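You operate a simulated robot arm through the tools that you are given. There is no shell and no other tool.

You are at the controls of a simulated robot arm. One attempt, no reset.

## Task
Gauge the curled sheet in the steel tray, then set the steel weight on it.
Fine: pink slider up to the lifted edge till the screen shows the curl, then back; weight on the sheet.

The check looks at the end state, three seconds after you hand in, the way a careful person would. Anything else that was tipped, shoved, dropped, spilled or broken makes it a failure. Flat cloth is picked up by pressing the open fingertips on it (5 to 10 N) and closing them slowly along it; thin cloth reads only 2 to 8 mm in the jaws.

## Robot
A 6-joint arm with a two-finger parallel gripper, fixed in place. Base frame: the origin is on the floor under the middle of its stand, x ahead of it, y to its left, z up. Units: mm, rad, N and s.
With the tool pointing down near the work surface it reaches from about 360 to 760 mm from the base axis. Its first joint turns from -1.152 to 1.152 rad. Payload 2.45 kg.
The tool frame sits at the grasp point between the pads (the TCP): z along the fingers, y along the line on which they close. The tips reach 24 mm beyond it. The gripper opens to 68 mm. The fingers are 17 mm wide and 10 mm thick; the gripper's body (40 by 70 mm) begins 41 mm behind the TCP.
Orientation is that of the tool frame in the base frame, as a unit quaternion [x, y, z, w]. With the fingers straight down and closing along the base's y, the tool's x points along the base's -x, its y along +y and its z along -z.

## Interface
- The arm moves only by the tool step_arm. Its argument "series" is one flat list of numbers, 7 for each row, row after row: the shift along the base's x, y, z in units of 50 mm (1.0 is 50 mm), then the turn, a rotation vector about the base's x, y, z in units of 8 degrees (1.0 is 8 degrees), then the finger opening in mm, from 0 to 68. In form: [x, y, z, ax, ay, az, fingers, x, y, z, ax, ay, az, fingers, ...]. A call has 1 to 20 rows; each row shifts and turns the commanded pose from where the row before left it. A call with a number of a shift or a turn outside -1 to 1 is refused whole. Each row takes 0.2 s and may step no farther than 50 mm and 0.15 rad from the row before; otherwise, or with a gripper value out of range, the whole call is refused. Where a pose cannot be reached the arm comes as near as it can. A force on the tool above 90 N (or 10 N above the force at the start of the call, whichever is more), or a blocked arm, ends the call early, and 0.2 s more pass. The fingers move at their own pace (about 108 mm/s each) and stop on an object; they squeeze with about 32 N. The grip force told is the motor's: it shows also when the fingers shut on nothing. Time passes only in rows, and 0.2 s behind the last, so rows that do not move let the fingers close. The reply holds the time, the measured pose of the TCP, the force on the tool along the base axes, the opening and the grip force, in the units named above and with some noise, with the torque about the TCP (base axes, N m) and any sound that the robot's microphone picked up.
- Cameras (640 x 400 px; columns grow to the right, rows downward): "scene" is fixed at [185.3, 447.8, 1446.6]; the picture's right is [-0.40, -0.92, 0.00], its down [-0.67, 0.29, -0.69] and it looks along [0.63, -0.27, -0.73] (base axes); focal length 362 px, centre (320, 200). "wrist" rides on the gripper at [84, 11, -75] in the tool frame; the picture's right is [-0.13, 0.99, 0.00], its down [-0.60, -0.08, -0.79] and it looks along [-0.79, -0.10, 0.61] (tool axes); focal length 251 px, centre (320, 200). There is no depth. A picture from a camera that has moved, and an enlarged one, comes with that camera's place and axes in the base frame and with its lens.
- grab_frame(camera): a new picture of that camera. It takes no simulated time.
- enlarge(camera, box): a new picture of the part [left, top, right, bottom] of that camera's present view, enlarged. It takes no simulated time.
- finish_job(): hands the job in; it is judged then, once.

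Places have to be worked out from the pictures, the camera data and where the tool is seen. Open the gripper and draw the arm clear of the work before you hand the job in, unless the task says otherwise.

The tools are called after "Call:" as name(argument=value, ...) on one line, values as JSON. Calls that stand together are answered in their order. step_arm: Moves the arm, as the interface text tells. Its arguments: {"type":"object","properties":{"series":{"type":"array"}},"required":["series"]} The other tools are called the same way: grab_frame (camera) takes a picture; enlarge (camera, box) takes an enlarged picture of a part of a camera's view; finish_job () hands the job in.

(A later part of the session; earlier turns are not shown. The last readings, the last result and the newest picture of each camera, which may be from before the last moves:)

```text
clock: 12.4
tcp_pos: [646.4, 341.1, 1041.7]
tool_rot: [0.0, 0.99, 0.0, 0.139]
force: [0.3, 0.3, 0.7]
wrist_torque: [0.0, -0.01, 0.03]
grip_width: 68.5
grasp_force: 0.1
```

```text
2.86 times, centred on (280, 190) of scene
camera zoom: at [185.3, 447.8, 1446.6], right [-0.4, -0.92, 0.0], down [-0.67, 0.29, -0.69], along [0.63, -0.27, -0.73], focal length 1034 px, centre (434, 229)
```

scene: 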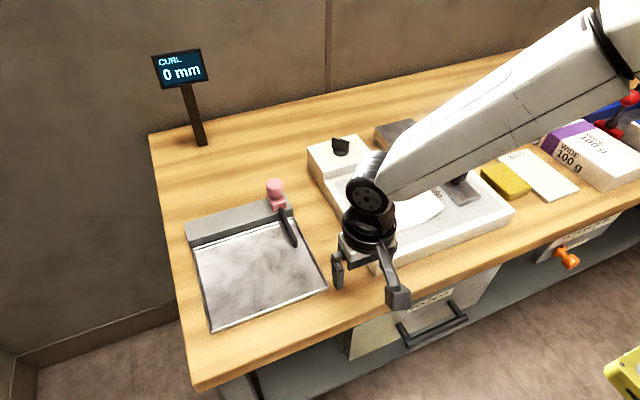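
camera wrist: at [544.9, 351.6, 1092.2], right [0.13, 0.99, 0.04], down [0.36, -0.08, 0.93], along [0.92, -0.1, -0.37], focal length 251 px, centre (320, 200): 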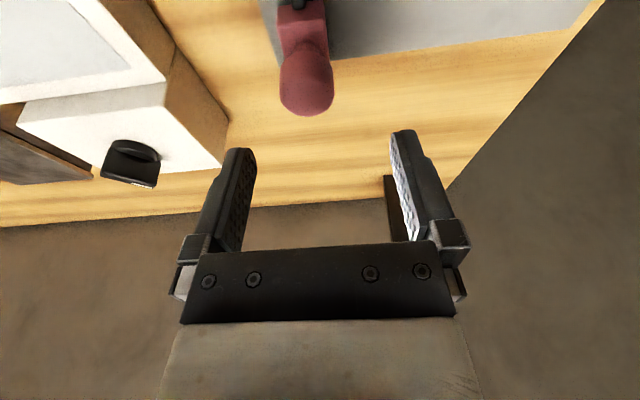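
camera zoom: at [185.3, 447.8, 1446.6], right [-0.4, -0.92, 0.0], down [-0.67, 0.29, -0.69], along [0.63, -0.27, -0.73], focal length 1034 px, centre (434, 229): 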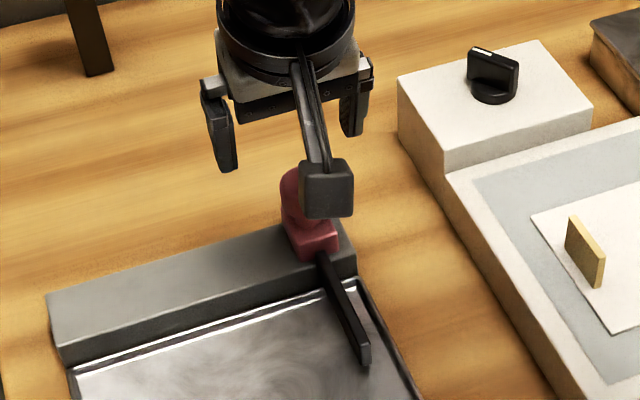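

The knob centre computes to about (660, 335), top z≈978, just right of and ahead of the present TCP. I shift over it and come down to z≈990 with open fingers straddling it, then check.

Call:
step_arm(series=[0.27, -0.12, 0, 0, 0, 0, 68, 0, 0, -0.5, 0, 0, 0, 68, 0, 0, -0.5, 0, 0, 0, 68, 0, 0, 0, 0, 0, 0, 68])

Call:
grab_frame(camera="wrist")

Call:
enlarge(camera="scene", box=[220, 120, 340, 260])

```text
clock: 13.4
tcp_pos: [659.4, 332.7, 992.5]
tool_rot: [0.001, 0.99, 0.0, 0.139]
force: [0.8, 0.3, 0.4]
wrist_torque: [0.04, -0.01, 0.02]
grip_width: 68.1
grasp_force: 0.1
```

```text
taken
camera wrist: at [558.0, 343.6, 1043.0], right [0.13, 0.99, 0.04], down [0.36, -0.08, 0.93], along [0.92, -0.1, -0.37], focal length 251 px, centre (320, 200)
```

wrist: 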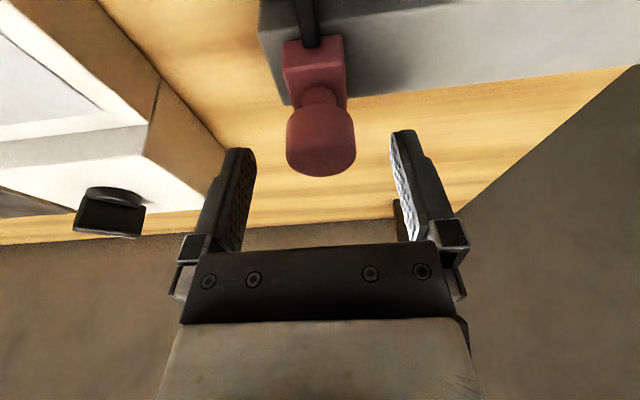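

```text
2.86 times, centred on (280, 190) of scene
camera zoom: at [185.3, 447.8, 1446.6], right [-0.4, -0.92, 0.0], down [-0.67, 0.29, -0.69], along [0.63, -0.27, -0.73], focal length 1034 px, centre (434, 229)
```

zoom: 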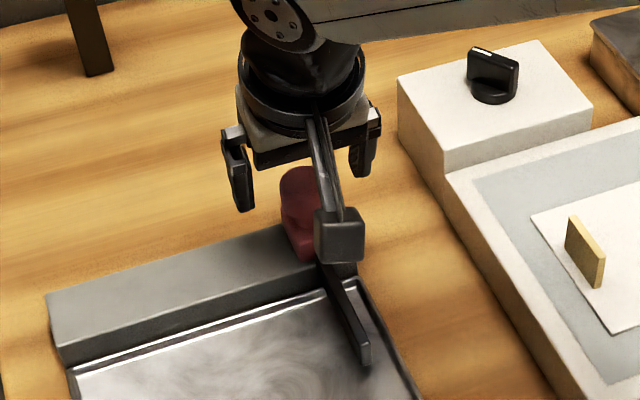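

The knob is centred between the fingers (within about 1.5 mm). I lower to z≈970 so the pads sit at the knob's height and check forces before closing.

Call:
step_arm(series=[-0.03, 0.03, -0.2, 0, 0, 0, 68, 0, 0, -0.2, 0, 0, 0, 68, 0, 0, 0, 0, 0, 0, 68])

Call:
grab_frame(camera="wrist")

Call:
enlarge(camera="scene", box=[220, 120, 340, 260])

```text
clock: 14.2
tcp_pos: [657.8, 334.7, 972.5]
tool_rot: [0.001, 0.99, 0.0, 0.139]
force: [0.3, 0.4, 0.9]
wrist_torque: [-0.02, -0.03, -0.02]
grip_width: 68.2
grasp_force: 0.0
```

```text
taken
camera wrist: at [555.6, 344.5, 1022.4], right [0.13, 0.99, 0.04], down [0.36, -0.08, 0.93], along [0.92, -0.1, -0.37], focal length 251 px, centre (320, 200)
```

wrist: 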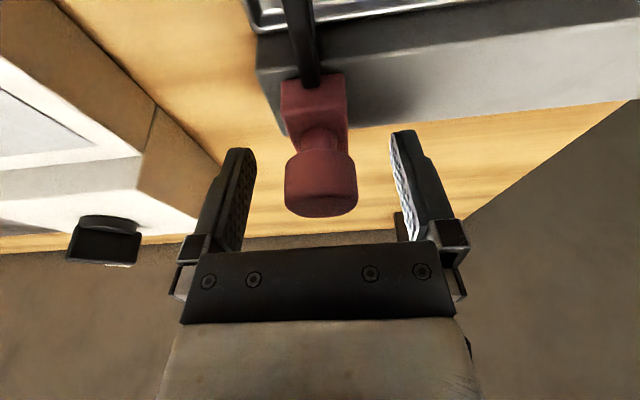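

```text
2.86 times, centred on (280, 190) of scene
camera zoom: at [185.3, 447.8, 1446.6], right [-0.4, -0.92, 0.0], down [-0.67, 0.29, -0.69], along [0.63, -0.27, -0.73], focal length 1034 px, centre (434, 229)
```

zoom: 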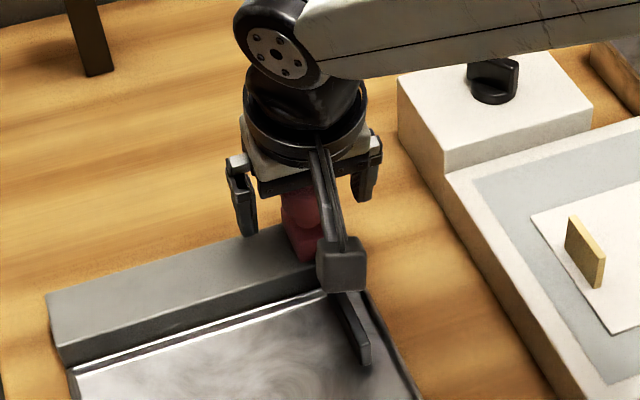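

The fingers straddle the knob at its height. I close them gently in stages.

Call:
step_arm(series=[0, 0, 0, 0, 0, 0, 42, 0, 0, 0, 0, 0, 0, 36, 0, 0, 0, 0, 0, 0, 32, 0, 0, 0, 0, 0, 0, 28, 0, 0, 0, 0, 0, 0, 25, 0, 0, 0, 0, 0, 0, 25])

Call:
grab_frame(camera="wrist")

Call:
grab_frame(camera="scene")

```text
clock: 15.6
tcp_pos: [656.8, 334.3, 973.1]
tool_rot: [-0.001, 0.99, 0.0, 0.139]
force: [0.9, 2.9, -1.1]
wrist_torque: [-0.37, -0.09, -0.03]
grip_width: 31.3
grasp_force: 44.5
```

```text
taken
camera wrist: at [555.6, 344.8, 1022.5], right [0.12, 0.99, 0.04], down [0.36, -0.08, 0.93], along [0.92, -0.1, -0.37], focal length 251 px, centre (320, 200)
```

wrist: 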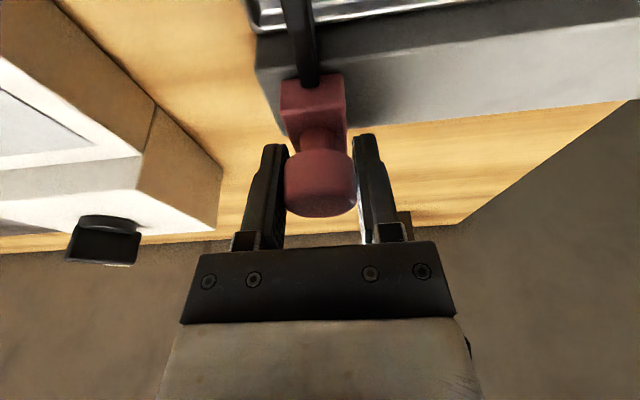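

```text
taken
```

scene: 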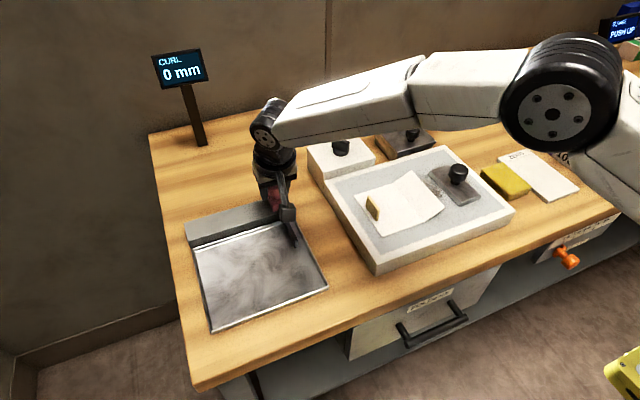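

The knob is held (31.3 mm, small side force) and the screen still reads 0 mm. I start sliding to the left (+y) in small steps, watching the force and the screen.

Call:
step_arm(series=[0, 0.04, 0, 0, 0, 0, 25, 0, 0.04, 0, 0, 0, 0, 25, 0, 0.04, 0, 0, 0, 0, 25, 0, 0, 0, 0, 0, 0, 25])

Call:
enlarge(camera="scene", box=[140, 40, 240, 100])

Call:
enlarge(camera="scene", box=[220, 160, 340, 300])

```text
clock: 16.6
tcp_pos: [657.2, 338.8, 972.2]
tool_rot: [0.0, 0.99, 0.0, 0.139]
force: [1.7, -0.6, 2.6]
wrist_torque: [-0.34, 0.57, -0.23]
grip_width: 31.4
grasp_force: 44.8
```

```text
6.40 times, centred on (190, 70) of scene
camera zoom: at [185.3, 447.8, 1446.6], right [-0.4, -0.92, 0.0], down [-0.67, 0.29, -0.69], along [0.63, -0.27, -0.73], focal length 2316 px, centre (1152, 1032)
```

zoom: 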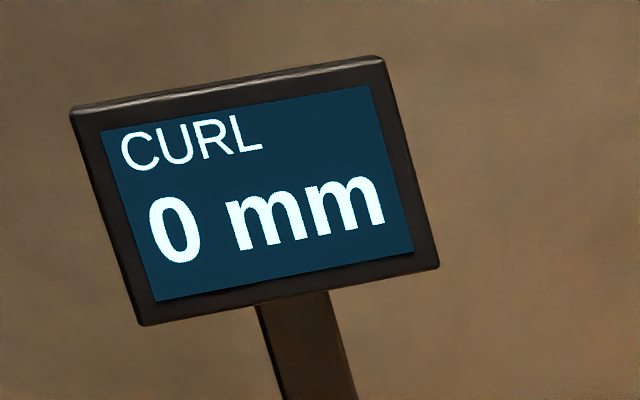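

```text
2.86 times, centred on (280, 230) of scene
camera zoom: at [185.3, 447.8, 1446.6], right [-0.4, -0.92, 0.0], down [-0.67, 0.29, -0.69], along [0.63, -0.27, -0.73], focal length 1034 px, centre (434, 114)
```

zoom: 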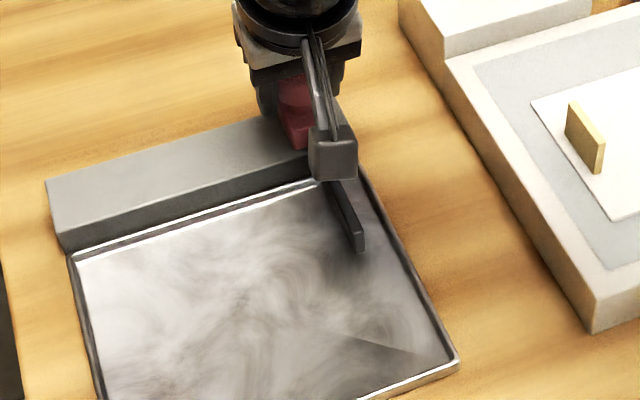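

It slides freely with almost no force; the screen is still 0. I go on 4 mm at a time.

Call:
step_arm(series=[0, 0.04, 0, 0, 0, 0, 25, 0, 0.04, 0, 0, 0, 0, 25, 0, 0, 0, 0, 0, 0, 25])

Call:
enlarge(camera="scene", box=[140, 40, 240, 100])

```text
clock: 17.4
tcp_pos: [657.9, 343.5, 973.6]
tool_rot: [0.001, 0.99, -0.001, 0.139]
force: [16.7, -0.3, -1.6]
wrist_torque: [-0.56, 0.28, -0.29]
grip_width: 31.6
grasp_force: 44.7
```

```text
6.40 times, centred on (190, 70) of scene
camera zoom: at [185.8, 447.8, 1446.5], right [-0.4, -0.92, 0.0], down [-0.67, 0.29, -0.69], along [0.63, -0.27, -0.73], focal length 2316 px, centre (1152, 1032)
```

zoom: 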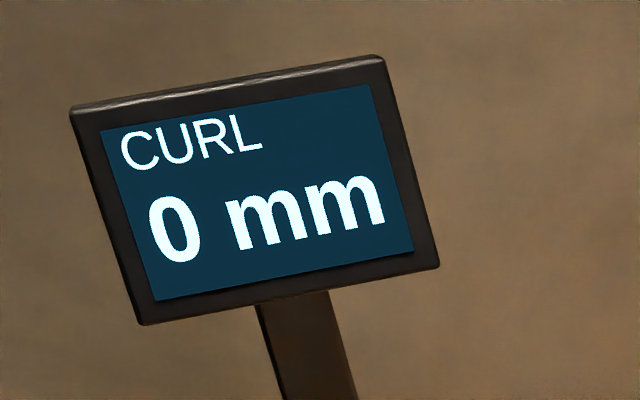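

The screen is still 0, but an x force of 17 N built up: the rail evidently runs slightly askew to y. I loosen the fingers to 34 mm so they just straddle the knob and push it without side load.

Call:
step_arm(series=[0, 0, 0, 0, 0, 0, 34, 0, 0, 0, 0, 0, 0, 34])

Call:
step_arm(series=[0.003, 0.04, 0, 0, 0, 0, 34, 0.003, 0.04, 0, 0, 0, 0, 34, 0, 0, 0, 0, 0, 0, 34])

Call:
enlarge(camera="scene", box=[140, 40, 240, 100])

Call:
grab_frame(camera="wrist")

```text
clock: 18.0
tcp_pos: [654.6, 343.3, 971.0]
tool_rot: [0.001, 0.99, 0.0, 0.138]
force: [0.5, 0.0, 0.1]
wrist_torque: [-0.03, 0.01, -0.02]
grip_width: 34.0
grasp_force: 0.0
```

```text
clock: 18.8
tcp_pos: [655.4, 347.7, 972.9]
tool_rot: [0.001, 0.99, -0.001, 0.139]
force: [-0.1, -1.3, -0.8]
wrist_torque: [0.0, 0.01, -0.01]
grip_width: 34.4
grasp_force: 0.0
```

```text
6.40 times, centred on (190, 70) of scene
camera zoom: at [185.3, 447.8, 1446.6], right [-0.4, -0.92, 0.0], down [-0.67, 0.29, -0.69], along [0.63, -0.27, -0.73], focal length 2316 px, centre (1152, 1032)
```

zoom: 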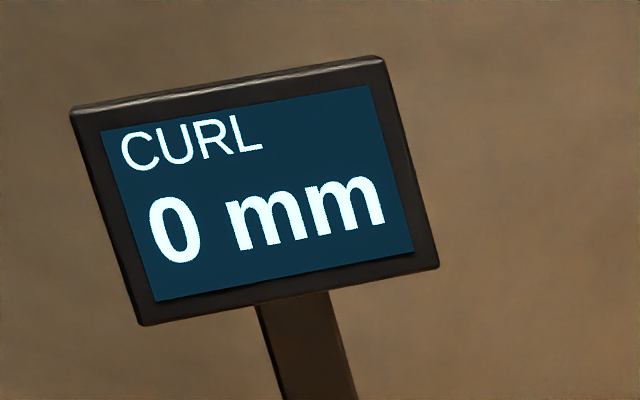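

```text
taken
camera wrist: at [554.5, 357.5, 1022.5], right [0.13, 0.99, 0.04], down [0.36, -0.08, 0.93], along [0.92, -0.1, -0.37], focal length 251 px, centre (320, 200)
```

wrist: 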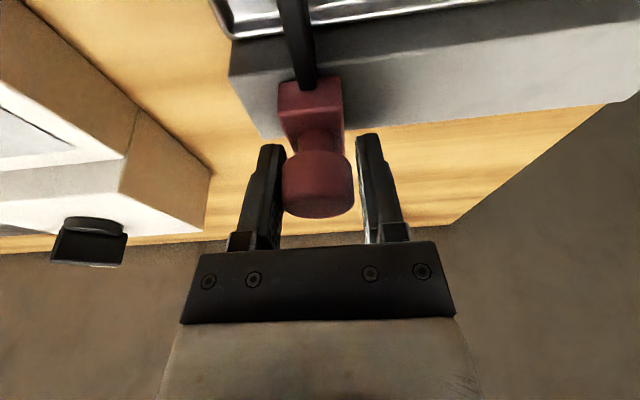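

Loose pushing works with no side load. I keep advancing 4 mm at a time and reading the screen.

Call:
step_arm(series=[0.003, 0.04, 0, 0, 0, 0, 34, 0.003, 0.04, 0, 0, 0, 0, 34, 0, 0, 0, 0, 0, 0, 34])

Call:
enlarge(camera="scene", box=[140, 40, 240, 100])

Call:
enlarge(camera="scene", box=[240, 200, 330, 290])

```text
clock: 19.6
tcp_pos: [657.2, 350.6, 973.0]
tool_rot: [0.001, 0.99, -0.001, 0.138]
force: [0.4, -0.4, 0.0]
wrist_torque: [-0.01, 0.03, 0.0]
grip_width: 34.3
grasp_force: 0.2
```

```text
6.40 times, centred on (190, 70) of scene
camera zoom: at [185.3, 447.8, 1446.6], right [-0.4, -0.92, 0.0], down [-0.67, 0.29, -0.69], along [0.63, -0.27, -0.73], focal length 2316 px, centre (1152, 1032)
```

zoom: 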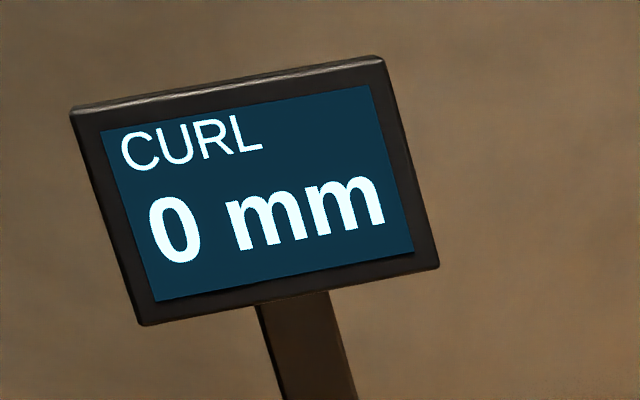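

```text
4.44 times, centred on (285, 245) of scene
camera zoom: at [185.3, 447.8, 1446.6], right [-0.4, -0.92, 0.0], down [-0.67, 0.29, -0.69], along [0.63, -0.27, -0.73], focal length 1608 px, centre (476, 0)
```

zoom: 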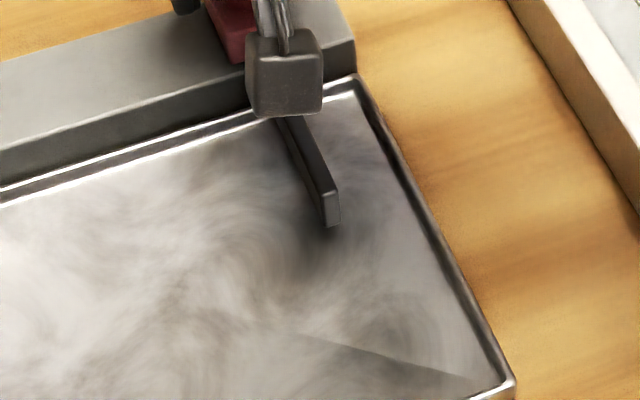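

Still 0 mm with the feeler about 16 mm along. I continue.

Call:
step_arm(series=[0.003, 0.04, 0, 0, 0, 0, 34, 0.003, 0.04, 0, 0, 0, 0, 34, 0, 0, 0, 0, 0, 0, 34])

Call:
enlarge(camera="scene", box=[140, 40, 240, 100])

```text
clock: 20.4
tcp_pos: [656.4, 357.1, 971.9]
tool_rot: [0.001, 0.99, 0.0, 0.139]
force: [0.3, 0.1, 0.3]
wrist_torque: [0.02, 0.02, 0.0]
grip_width: 34.2
grasp_force: 0.4
```

```text
6.40 times, centred on (190, 70) of scene
camera zoom: at [185.3, 447.8, 1446.6], right [-0.4, -0.92, 0.0], down [-0.67, 0.29, -0.69], along [0.63, -0.27, -0.73], focal length 2316 px, centre (1152, 1032)
```

zoom: 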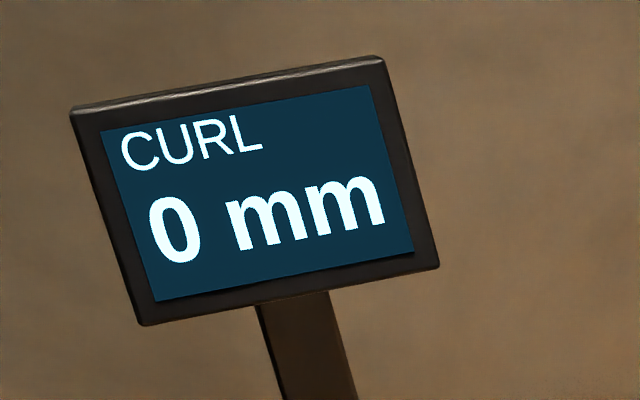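

Screen 0 mm at y≈357. I go on.

Call:
step_arm(series=[0.003, 0.04, 0, 0, 0, 0, 34, 0.003, 0.04, 0, 0, 0, 0, 34, 0, 0, 0, 0, 0, 0, 34])

Call:
enlarge(camera="scene", box=[140, 40, 240, 100])

Call:
grab_frame(camera="wrist")

```text
clock: 21.2
tcp_pos: [657.9, 359.9, 972.0]
tool_rot: [0.001, 0.99, 0.0, 0.139]
force: [-0.8, -0.4, -0.7]
wrist_torque: [-0.01, 0.01, 0.03]
grip_width: 34.1
grasp_force: 0.4
```

```text
6.40 times, centred on (190, 70) of scene
camera zoom: at [185.3, 447.8, 1446.6], right [-0.4, -0.92, 0.0], down [-0.67, 0.29, -0.69], along [0.63, -0.27, -0.73], focal length 2316 px, centre (1152, 1032)
```

zoom: 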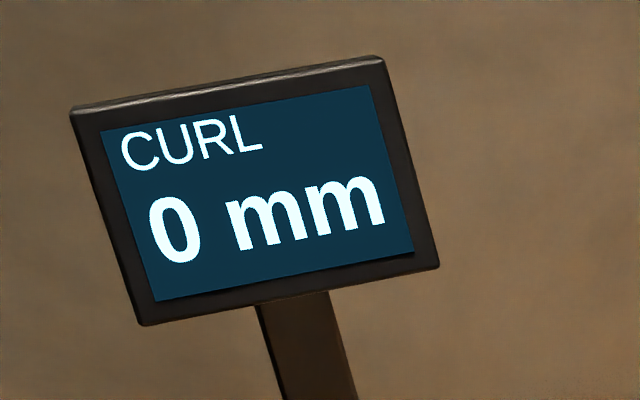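

```text
taken
camera wrist: at [555.9, 370.4, 1021.9], right [0.13, 0.99, 0.04], down [0.36, -0.08, 0.93], along [0.92, -0.1, -0.37], focal length 251 px, centre (320, 200)
```

wrist: 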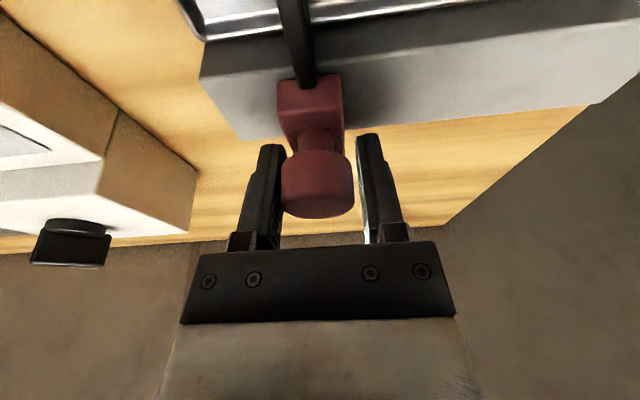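

Slider about 24 mm along, free, screen 0. Continuing.

Call:
step_arm(series=[0.003, 0.04, 0, 0, 0, 0, 34, 0.003, 0.04, 0, 0, 0, 0, 34, 0, 0, 0, 0, 0, 0, 34])

Call:
enlarge(camera="scene", box=[140, 40, 240, 100])

```text
clock: 22.0
tcp_pos: [658.5, 363.8, 972.0]
tool_rot: [0.0, 0.99, 0.0, 0.139]
force: [0.2, -0.4, 0.1]
wrist_torque: [0.0, 0.04, -0.01]
grip_width: 34.4
grasp_force: 0.3
```

```text
6.40 times, centred on (190, 70) of scene
camera zoom: at [185.3, 447.8, 1446.6], right [-0.4, -0.92, 0.0], down [-0.67, 0.29, -0.69], along [0.63, -0.27, -0.73], focal length 2316 px, centre (1152, 1032)
```

zoom: 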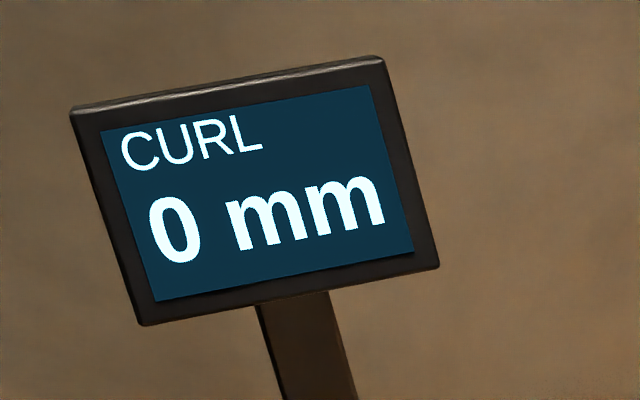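

Still 0 at y≈364. Another step.

Call:
step_arm(series=[0.003, 0.04, 0, 0, 0, 0, 34, 0.003, 0.04, 0, 0, 0, 0, 34, 0, 0, 0, 0, 0, 0, 34])

Call:
enlarge(camera="scene", box=[140, 40, 240, 100])

Call:
enlarge(camera="scene", box=[220, 200, 330, 290])

```text
clock: 22.8
tcp_pos: [658.3, 366.6, 971.5]
tool_rot: [0.0, 0.99, 0.0, 0.139]
force: [0.0, -0.6, 0.5]
wrist_torque: [0.02, 0.02, -0.02]
grip_width: 34.2
grasp_force: 0.2
```

```text
6.40 times, centred on (190, 70) of scene
camera zoom: at [185.3, 447.8, 1446.6], right [-0.4, -0.92, 0.0], down [-0.67, 0.29, -0.69], along [0.63, -0.27, -0.73], focal length 2316 px, centre (1152, 1032)
```

zoom: 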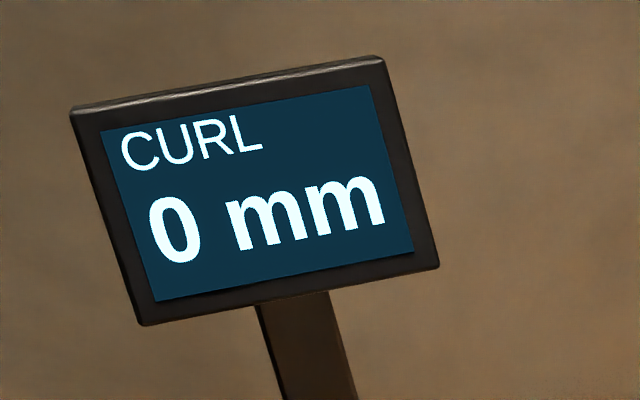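

```text
4.44 times, centred on (275, 245) of scene
camera zoom: at [185.3, 447.8, 1446.6], right [-0.4, -0.92, 0.0], down [-0.67, 0.29, -0.69], along [0.63, -0.27, -0.73], focal length 1608 px, centre (520, 0)
```

zoom: 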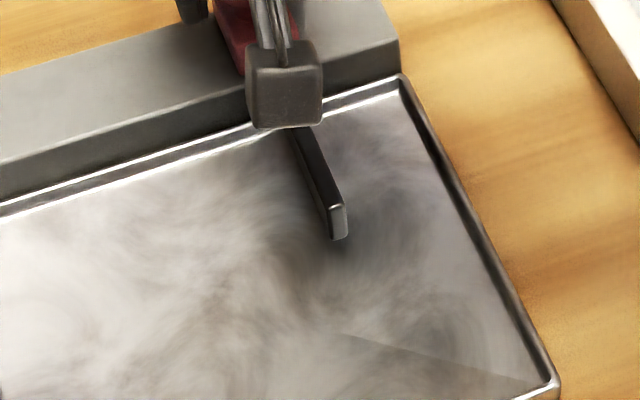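

Still 0 mm; the feeler is about a sixth of the way across. I keep going.

Call:
step_arm(series=[0.003, 0.04, 0, 0, 0, 0, 34, 0.003, 0.04, 0, 0, 0, 0, 34, 0, 0, 0, 0, 0, 0, 34])

Call:
enlarge(camera="scene", box=[140, 40, 240, 100])

```text
clock: 23.6
tcp_pos: [659.0, 372.0, 971.9]
tool_rot: [0.001, 0.99, 0.0, 0.139]
force: [0.6, -0.3, -0.4]
wrist_torque: [0.0, -0.01, -0.04]
grip_width: 34.5
grasp_force: 0.5
```

```text
6.40 times, centred on (190, 70) of scene
camera zoom: at [185.3, 447.8, 1446.6], right [-0.4, -0.92, 0.0], down [-0.67, 0.29, -0.69], along [0.63, -0.27, -0.73], focal length 2316 px, centre (1152, 1032)
```

zoom: 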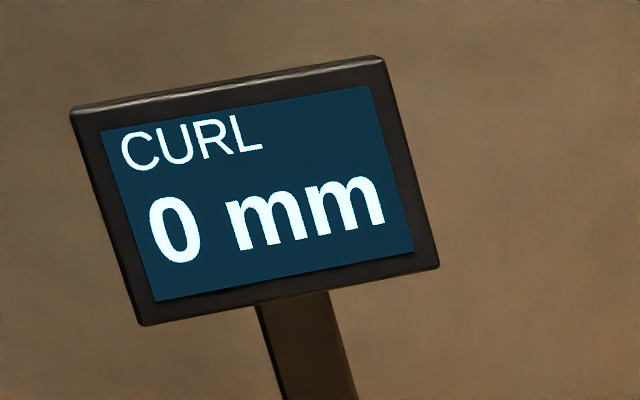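

Still 0 at y≈372. Another 4 mm.

Call:
step_arm(series=[0.003, 0.04, 0, 0, 0, 0, 34, 0.003, 0.04, 0, 0, 0, 0, 34, 0, 0, 0, 0, 0, 0, 34])

Call:
enlarge(camera="scene", box=[140, 40, 240, 100])

Call:
grab_frame(camera="wrist")

```text
clock: 24.4
tcp_pos: [658.5, 376.7, 971.4]
tool_rot: [0.001, 0.99, 0.001, 0.139]
force: [0.2, -0.8, -0.3]
wrist_torque: [-0.04, -0.01, -0.01]
grip_width: 34.3
grasp_force: 0.1
```

```text
6.40 times, centred on (190, 70) of scene
camera zoom: at [185.3, 447.8, 1446.6], right [-0.4, -0.92, 0.0], down [-0.67, 0.29, -0.69], along [0.63, -0.27, -0.73], focal length 2316 px, centre (1152, 1032)
```

zoom: 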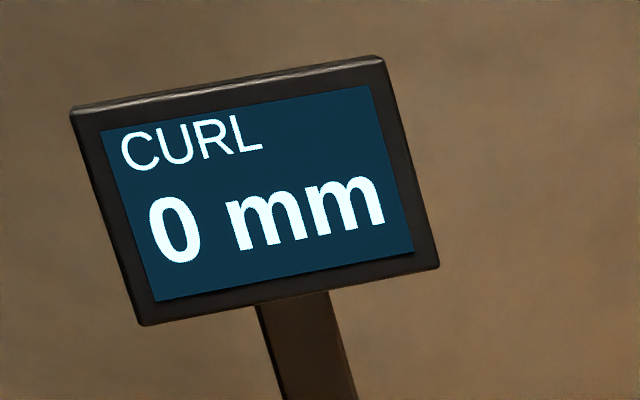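

```text
taken
camera wrist: at [556.4, 386.2, 1021.5], right [0.13, 0.99, 0.04], down [0.36, -0.08, 0.93], along [0.92, -0.1, -0.37], focal length 251 px, centre (320, 200)
```

wrist: 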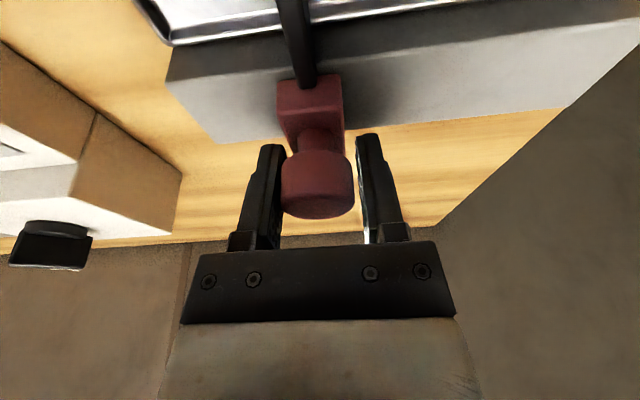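

Still tracking well, screen 0 mm at y≈376. Continuing in the same small steps.

Call:
step_arm(series=[0.003, 0.04, 0, 0, 0, 0, 34, 0.003, 0.04, 0, 0, 0, 0, 34, 0, 0, 0, 0, 0, 0, 34])

Call:
enlarge(camera="scene", box=[140, 40, 240, 100])

```text
clock: 25.2
tcp_pos: [658.0, 379.8, 972.8]
tool_rot: [0.001, 0.99, 0.0, 0.139]
force: [0.2, -0.6, 0.5]
wrist_torque: [-0.03, -0.02, 0.0]
grip_width: 34.5
grasp_force: 0.1
```

```text
6.40 times, centred on (190, 70) of scene
camera zoom: at [185.3, 447.8, 1446.6], right [-0.4, -0.92, 0.0], down [-0.67, 0.29, -0.69], along [0.63, -0.27, -0.73], focal length 2316 px, centre (1152, 1032)
```

zoom: 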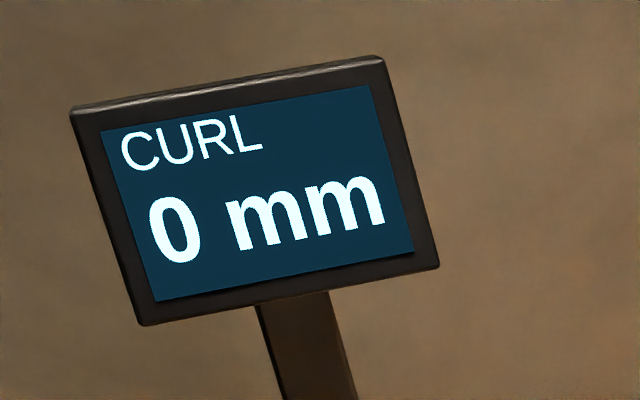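

Still 0. I check the tray around the feeler closely before going farther.

Call:
enlarge(camera="scene", box=[230, 215, 310, 270])

Call:
enlarge(camera="scene", box=[180, 200, 330, 335])

Call:
enlarge(camera="wrist", box=[120, 0, 440, 130])

```text
7.27 times, centred on (270, 242) of scene
camera zoom: at [185.3, 447.8, 1446.6], right [-0.4, -0.92, 0.0], down [-0.67, 0.29, -0.69], along [0.63, -0.27, -0.73], focal length 2631 px, centre (684, -109)
```

zoom: 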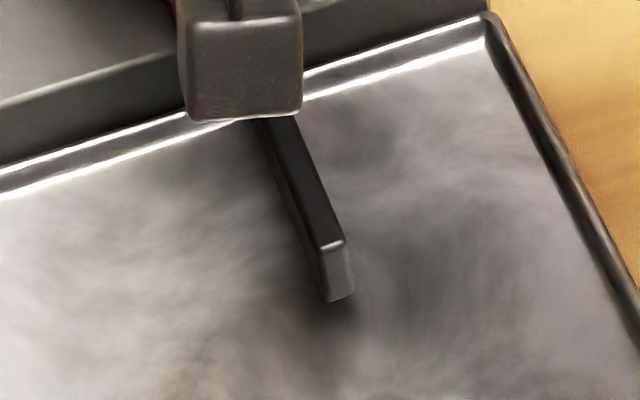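

```text
2.96 times, centred on (255, 268) of scene
camera zoom: at [185.3, 447.8, 1446.6], right [-0.4, -0.92, 0.0], down [-0.67, 0.29, -0.69], along [0.63, -0.27, -0.73], focal length 1072 px, centre (513, 0)
```

zoom: 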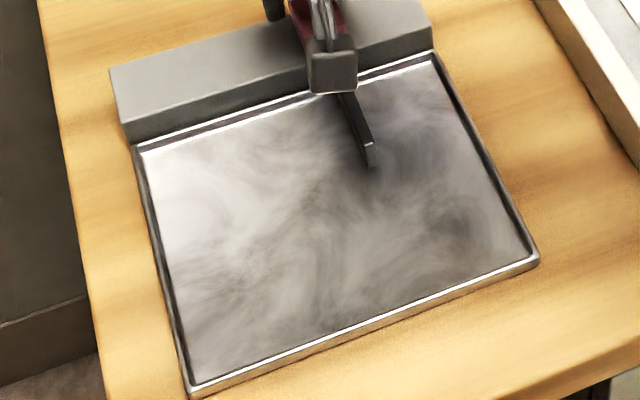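

```text
2.00 times, centred on (280, 65) of wrist
camera zoom: at [556.3, 390.3, 1021.9], right [0.13, 0.99, 0.04], down [0.36, -0.08, 0.93], along [0.92, -0.1, -0.37], focal length 503 px, centre (400, 470)
```

zoom: 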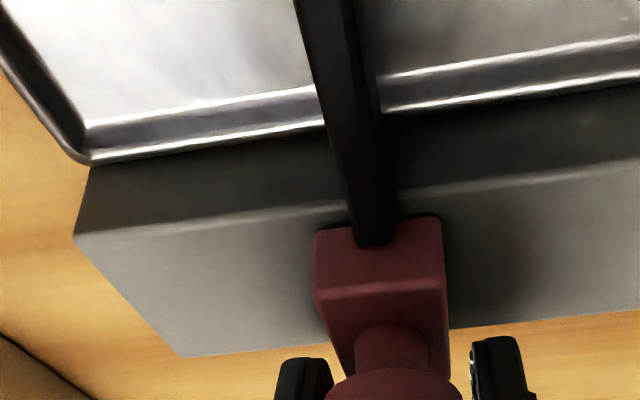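

No film shows, and nothing has moved. I keep advancing.

Call:
step_arm(series=[0.003, 0.04, 0, 0, 0, 0, 34, 0.003, 0.04, 0, 0, 0, 0, 34, 0, 0, 0, 0, 0, 0, 34])

Call:
enlarge(camera="scene", box=[140, 40, 240, 100])

```text
clock: 26.0
tcp_pos: [658.1, 384.9, 971.6]
tool_rot: [0.0, 0.99, 0.0, 0.14]
force: [0.3, 0.0, 0.6]
wrist_torque: [-0.05, 0.01, -0.02]
grip_width: 34.1
grasp_force: 0.5
```

```text
6.40 times, centred on (190, 70) of scene
camera zoom: at [185.3, 447.8, 1446.6], right [-0.4, -0.92, 0.0], down [-0.67, 0.29, -0.69], along [0.63, -0.27, -0.73], focal length 2316 px, centre (1152, 1032)
```

zoom: 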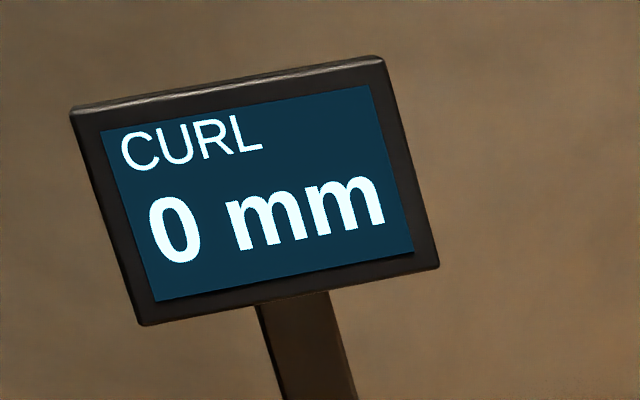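

Still 0 mm at y≈385. Another small step.

Call:
step_arm(series=[0.003, 0.04, 0, 0, 0, 0, 34, 0.003, 0.04, 0, 0, 0, 0, 34, 0, 0, 0, 0, 0, 0, 34])

Call:
enlarge(camera="scene", box=[140, 40, 240, 100])

```text
clock: 26.8
tcp_pos: [658.3, 387.2, 971.9]
tool_rot: [0.0, 0.99, 0.001, 0.139]
force: [-0.3, -1.3, -0.4]
wrist_torque: [0.01, -0.03, 0.03]
grip_width: 34.3
grasp_force: 0.1
```

```text
6.40 times, centred on (190, 70) of scene
camera zoom: at [185.3, 447.8, 1446.6], right [-0.4, -0.92, 0.0], down [-0.67, 0.29, -0.69], along [0.63, -0.27, -0.73], focal length 2316 px, centre (1152, 1032)
```

zoom: 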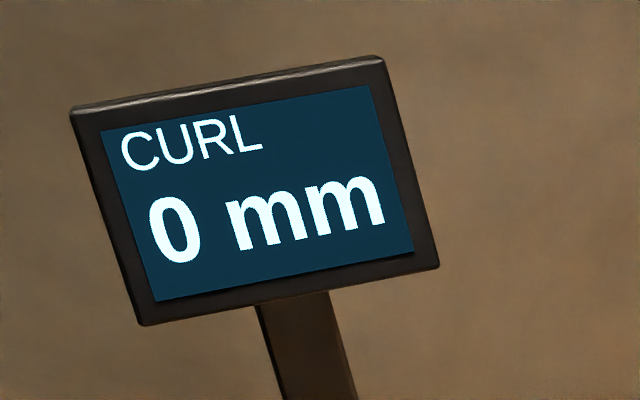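

Still 0 mm. Another step, with a check of the knob between the fingers.

Call:
step_arm(series=[0.003, 0.04, 0, 0, 0, 0, 34, 0.003, 0.04, 0, 0, 0, 0, 34, 0, 0, 0, 0, 0, 0, 34])

Call:
enlarge(camera="scene", box=[140, 40, 240, 100])

Call:
grab_frame(camera="wrist")

```text
clock: 27.6
tcp_pos: [659.4, 391.7, 972.2]
tool_rot: [0.001, 0.99, 0.0, 0.139]
force: [0.1, 0.2, -0.5]
wrist_torque: [-0.03, -0.01, -0.01]
grip_width: 34.4
grasp_force: 0.5
```

```text
6.40 times, centred on (190, 70) of scene
camera zoom: at [185.3, 447.8, 1446.6], right [-0.4, -0.92, 0.0], down [-0.67, 0.29, -0.69], along [0.63, -0.27, -0.73], focal length 2316 px, centre (1152, 1032)
```

zoom: 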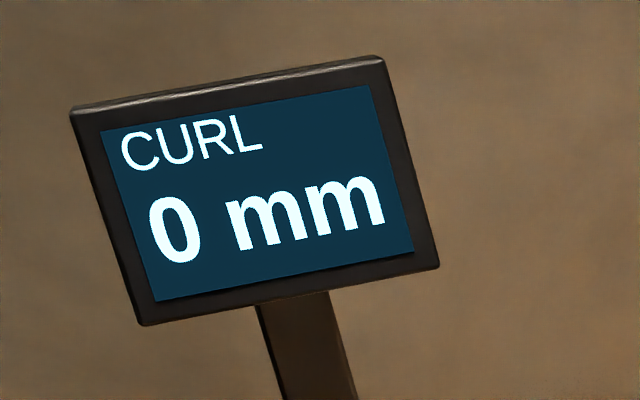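

```text
taken
camera wrist: at [557.0, 402.1, 1022.3], right [0.13, 0.99, 0.04], down [0.36, -0.08, 0.93], along [0.92, -0.1, -0.37], focal length 251 px, centre (320, 200)
```

wrist: 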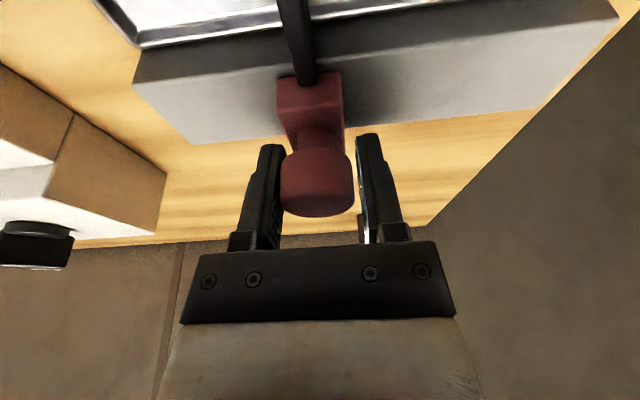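

At y≈392 the screen still reads 0 and the slider moves freely. I continue.

Call:
step_arm(series=[0.003, 0.04, 0, 0, 0, 0, 34, 0.003, 0.04, 0, 0, 0, 0, 34, 0, 0, 0, 0, 0, 0, 34])

Call:
enlarge(camera="scene", box=[140, 40, 240, 100])

```text
clock: 28.4
tcp_pos: [659.0, 393.6, 971.9]
tool_rot: [0.001, 0.99, 0.0, 0.14]
force: [0.8, -0.3, 0.2]
wrist_torque: [0.01, 0.03, 0.0]
grip_width: 34.3
grasp_force: 0.6
```

```text
6.40 times, centred on (190, 70) of scene
camera zoom: at [185.3, 447.8, 1446.6], right [-0.4, -0.92, 0.0], down [-0.67, 0.29, -0.69], along [0.63, -0.27, -0.73], focal length 2316 px, centre (1152, 1032)
```

zoom: 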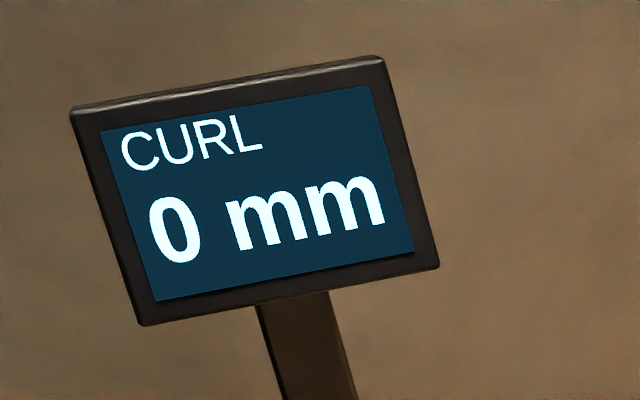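

Still 0. I continue step by step.

Call:
step_arm(series=[0.003, 0.04, 0, 0, 0, 0, 34, 0.003, 0.04, 0, 0, 0, 0, 34, 0, 0, 0, 0, 0, 0, 34])

Call:
enlarge(camera="scene", box=[140, 40, 240, 100])

Call:
enlarge(camera="scene", box=[190, 215, 300, 290])

```text
clock: 29.2
tcp_pos: [660.0, 398.8, 973.1]
tool_rot: [0.0, 0.99, 0.0, 0.139]
force: [-0.3, 0.0, 0.1]
wrist_torque: [-0.01, 0.02, 0.0]
grip_width: 34.5
grasp_force: 0.2
```

```text
6.40 times, centred on (190, 70) of scene
camera zoom: at [185.3, 447.8, 1446.6], right [-0.4, -0.92, 0.0], down [-0.67, 0.29, -0.69], along [0.63, -0.27, -0.73], focal length 2316 px, centre (1152, 1032)
```

zoom: 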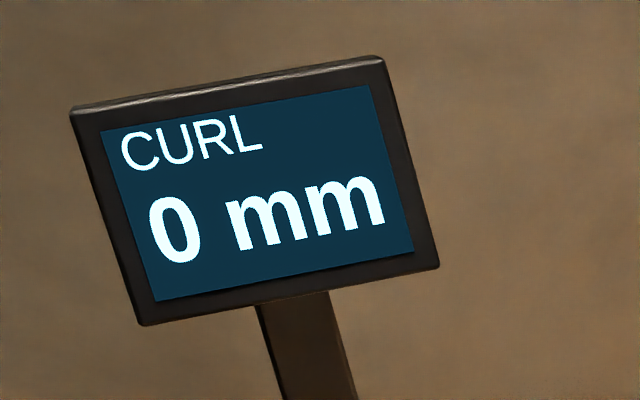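

```text
5.33 times, centred on (245, 252) of scene
camera zoom: at [185.3, 447.8, 1446.6], right [-0.4, -0.92, 0.0], down [-0.67, 0.29, -0.69], along [0.63, -0.27, -0.73], focal length 1930 px, centre (720, -80)
```

zoom: 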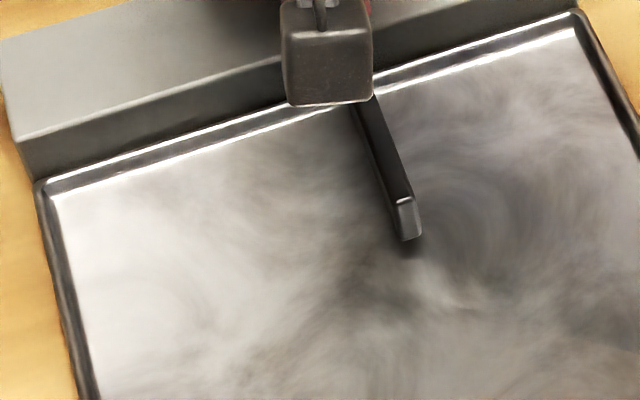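

The feeler is now almost at mid-tray and the screen still shows 0. I keep on.

Call:
step_arm(series=[0.003, 0.04, 0, 0, 0, 0, 34, 0.003, 0.04, 0, 0, 0, 0, 34, 0, 0, 0, 0, 0, 0, 34])

Call:
enlarge(camera="scene", box=[140, 40, 240, 100])

```text
clock: 30.0
tcp_pos: [660.4, 401.9, 971.1]
tool_rot: [0.001, 0.99, 0.0, 0.139]
force: [0.5, -0.3, -0.1]
wrist_torque: [0.03, -0.02, 0.03]
grip_width: 34.4
grasp_force: 0.1
```

```text
6.40 times, centred on (190, 70) of scene
camera zoom: at [185.3, 447.8, 1446.6], right [-0.4, -0.92, 0.0], down [-0.67, 0.29, -0.69], along [0.63, -0.27, -0.73], focal length 2316 px, centre (1152, 1032)
```

zoom: 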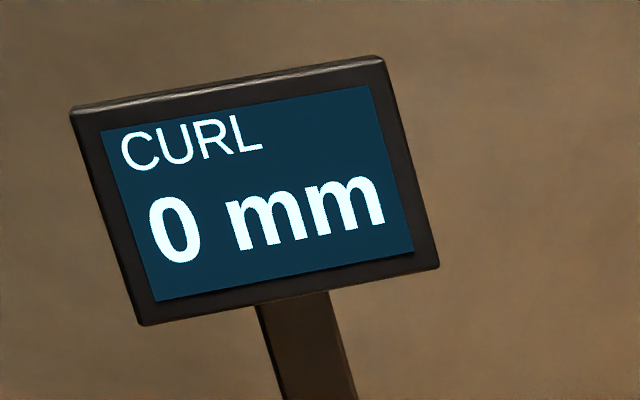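

Still 0 at y≈402. Another step.

Call:
step_arm(series=[0.003, 0.04, 0, 0, 0, 0, 34, 0.003, 0.04, 0, 0, 0, 0, 34, 0, 0, 0, 0, 0, 0, 34])

Call:
enlarge(camera="scene", box=[140, 40, 240, 100])

Call:
grab_frame(camera="wrist")

```text
clock: 30.8
tcp_pos: [659.9, 407.8, 971.2]
tool_rot: [0.001, 0.99, -0.001, 0.139]
force: [0.5, -0.6, 0.5]
wrist_torque: [-0.01, 0.0, 0.02]
grip_width: 34.1
grasp_force: 0.2
```

```text
6.40 times, centred on (190, 70) of scene
camera zoom: at [185.3, 447.8, 1446.6], right [-0.4, -0.92, 0.0], down [-0.67, 0.29, -0.69], along [0.63, -0.27, -0.73], focal length 2316 px, centre (1152, 1032)
```

zoom: 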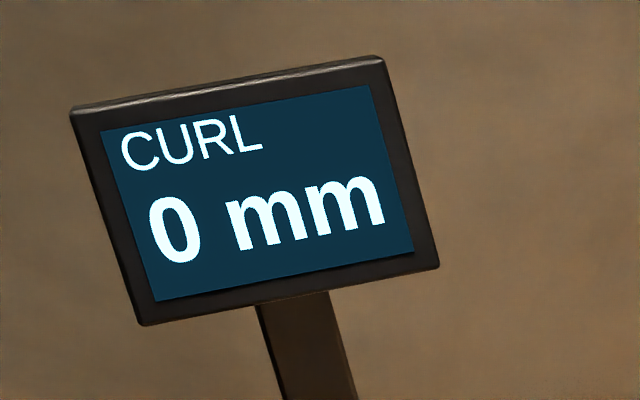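

```text
taken
camera wrist: at [558.9, 417.3, 1020.9], right [0.13, 0.99, 0.04], down [0.36, -0.08, 0.93], along [0.92, -0.1, -0.37], focal length 251 px, centre (320, 200)
```

wrist: 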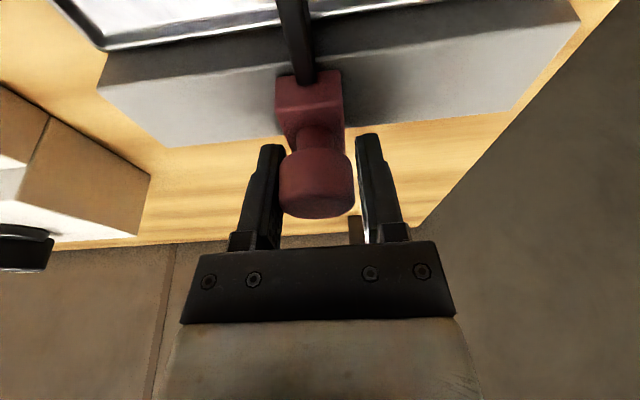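

Slider still moves freely and the screen is 0. I proceed.

Call:
step_arm(series=[0.003, 0.04, 0, 0, 0, 0, 34, 0.003, 0.04, 0, 0, 0, 0, 34, 0, 0, 0, 0, 0, 0, 34])

Call:
enlarge(camera="scene", box=[140, 40, 240, 100])

```text
clock: 31.6
tcp_pos: [660.8, 411.8, 971.9]
tool_rot: [0.001, 0.99, 0.0, 0.139]
force: [0.5, 0.1, 0.5]
wrist_torque: [-0.04, 0.01, 0.0]
grip_width: 34.1
grasp_force: 0.2
```

```text
6.40 times, centred on (190, 70) of scene
camera zoom: at [185.3, 447.8, 1446.6], right [-0.4, -0.92, 0.0], down [-0.67, 0.29, -0.69], along [0.63, -0.27, -0.73], focal length 2316 px, centre (1152, 1032)
```

zoom: 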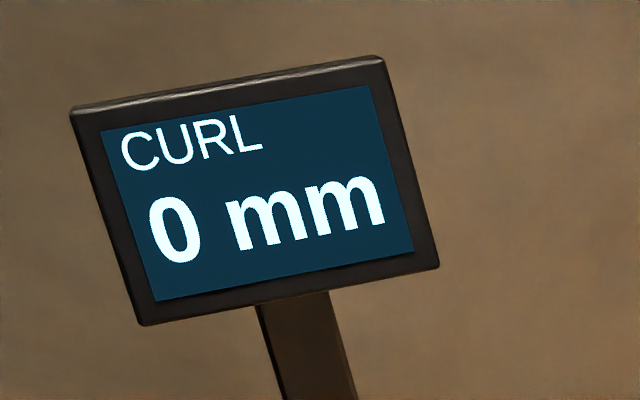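

Still 0 mm at y≈412. I continue in 4 mm steps.

Call:
step_arm(series=[0.003, 0.04, 0, 0, 0, 0, 34, 0.003, 0.04, 0, 0, 0, 0, 34, 0, 0, 0, 0, 0, 0, 34])

Call:
enlarge(camera="scene", box=[140, 40, 240, 100])

Call:
enlarge(camera="scene", box=[180, 200, 330, 335])

```text
clock: 32.4
tcp_pos: [660.1, 414.6, 971.9]
tool_rot: [0.0, 0.99, 0.0, 0.14]
force: [-0.6, -0.1, -0.5]
wrist_torque: [0.01, 0.0, -0.01]
grip_width: 34.5
grasp_force: 0.3
```

```text
6.40 times, centred on (190, 70) of scene
camera zoom: at [185.3, 447.8, 1446.6], right [-0.4, -0.92, 0.0], down [-0.67, 0.29, -0.69], along [0.63, -0.27, -0.73], focal length 2316 px, centre (1152, 1032)
```

zoom: 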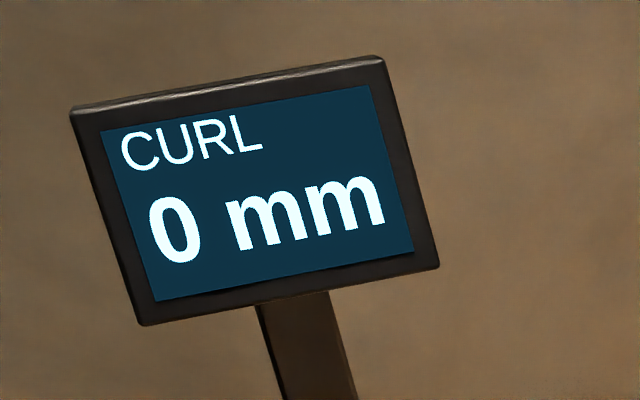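

```text
2.96 times, centred on (255, 268) of scene
camera zoom: at [185.3, 447.8, 1446.6], right [-0.4, -0.92, 0.0], down [-0.67, 0.29, -0.69], along [0.63, -0.27, -0.73], focal length 1072 px, centre (513, 0)
```

zoom: 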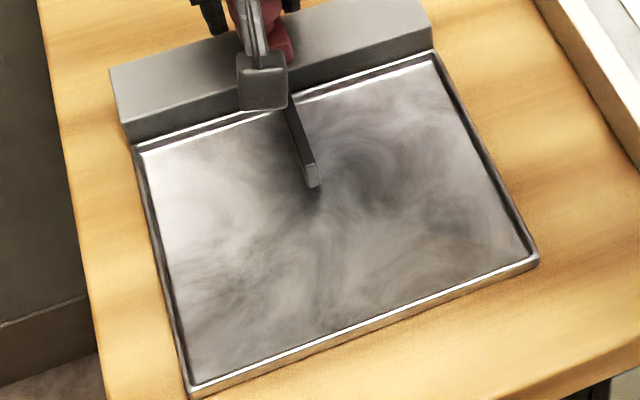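

The feeler is at mid-tray, screen 0. I keep going in the same way.

Call:
step_arm(series=[0.003, 0.04, 0, 0, 0, 0, 34, 0.003, 0.04, 0, 0, 0, 0, 34, 0, 0, 0, 0, 0, 0, 34])

Call:
enlarge(camera="scene", box=[140, 40, 240, 100])

```text
clock: 33.2
tcp_pos: [662.3, 418.1, 972.7]
tool_rot: [0.001, 0.99, 0.0, 0.139]
force: [-0.6, 0.6, 0.5]
wrist_torque: [-0.02, 0.02, 0.01]
grip_width: 33.8
grasp_force: 0.1
```

```text
6.40 times, centred on (190, 70) of scene
camera zoom: at [185.3, 447.8, 1446.6], right [-0.4, -0.92, 0.0], down [-0.67, 0.29, -0.69], along [0.63, -0.27, -0.73], focal length 2316 px, centre (1152, 1032)
```

zoom: 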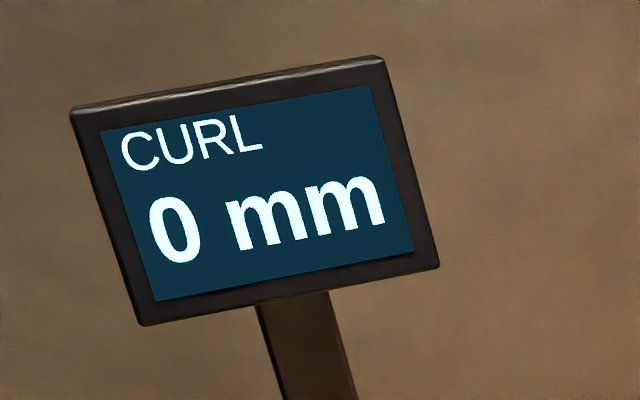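

Still 0 at y≈418. Next step.

Call:
step_arm(series=[0.002, 0.04, 0, 0, 0, 0, 34, 0.002, 0.04, 0, 0, 0, 0, 34, 0, 0, 0, 0, 0, 0, 34])

Call:
enlarge(camera="scene", box=[140, 40, 240, 100])

Call:
grab_frame(camera="wrist")

```text
clock: 34.0
tcp_pos: [662.2, 422.7, 973.0]
tool_rot: [0.001, 0.99, 0.0, 0.14]
force: [-0.2, 0.1, -0.1]
wrist_torque: [0.0, 0.01, 0.0]
grip_width: 34.1
grasp_force: 0.0
```

```text
6.40 times, centred on (190, 70) of scene
camera zoom: at [185.3, 447.8, 1446.6], right [-0.4, -0.92, 0.0], down [-0.67, 0.29, -0.69], along [0.63, -0.27, -0.73], focal length 2316 px, centre (1152, 1032)
```

zoom: 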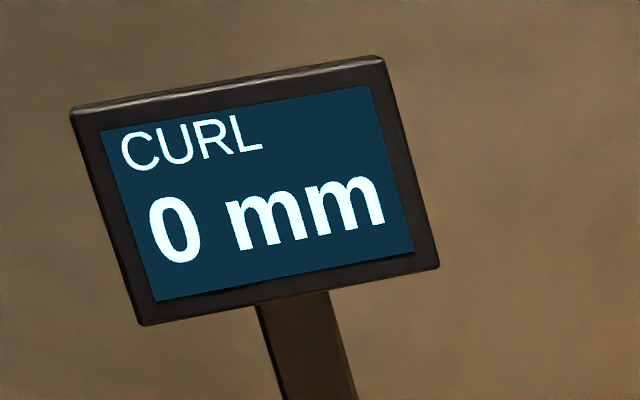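

```text
taken
camera wrist: at [558.9, 432.8, 1022.2], right [0.12, 0.99, 0.04], down [0.36, -0.08, 0.93], along [0.92, -0.1, -0.37], focal length 251 px, centre (320, 200)
```

wrist: 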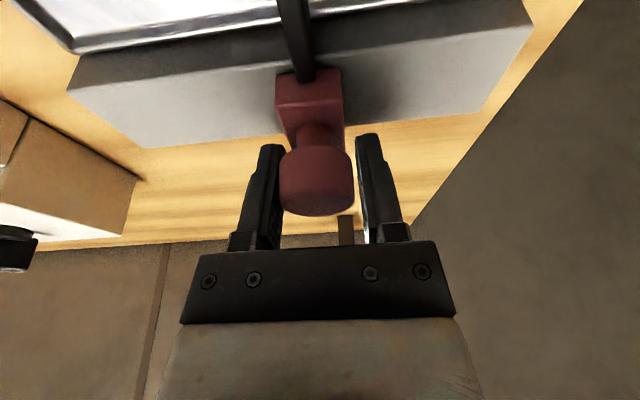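

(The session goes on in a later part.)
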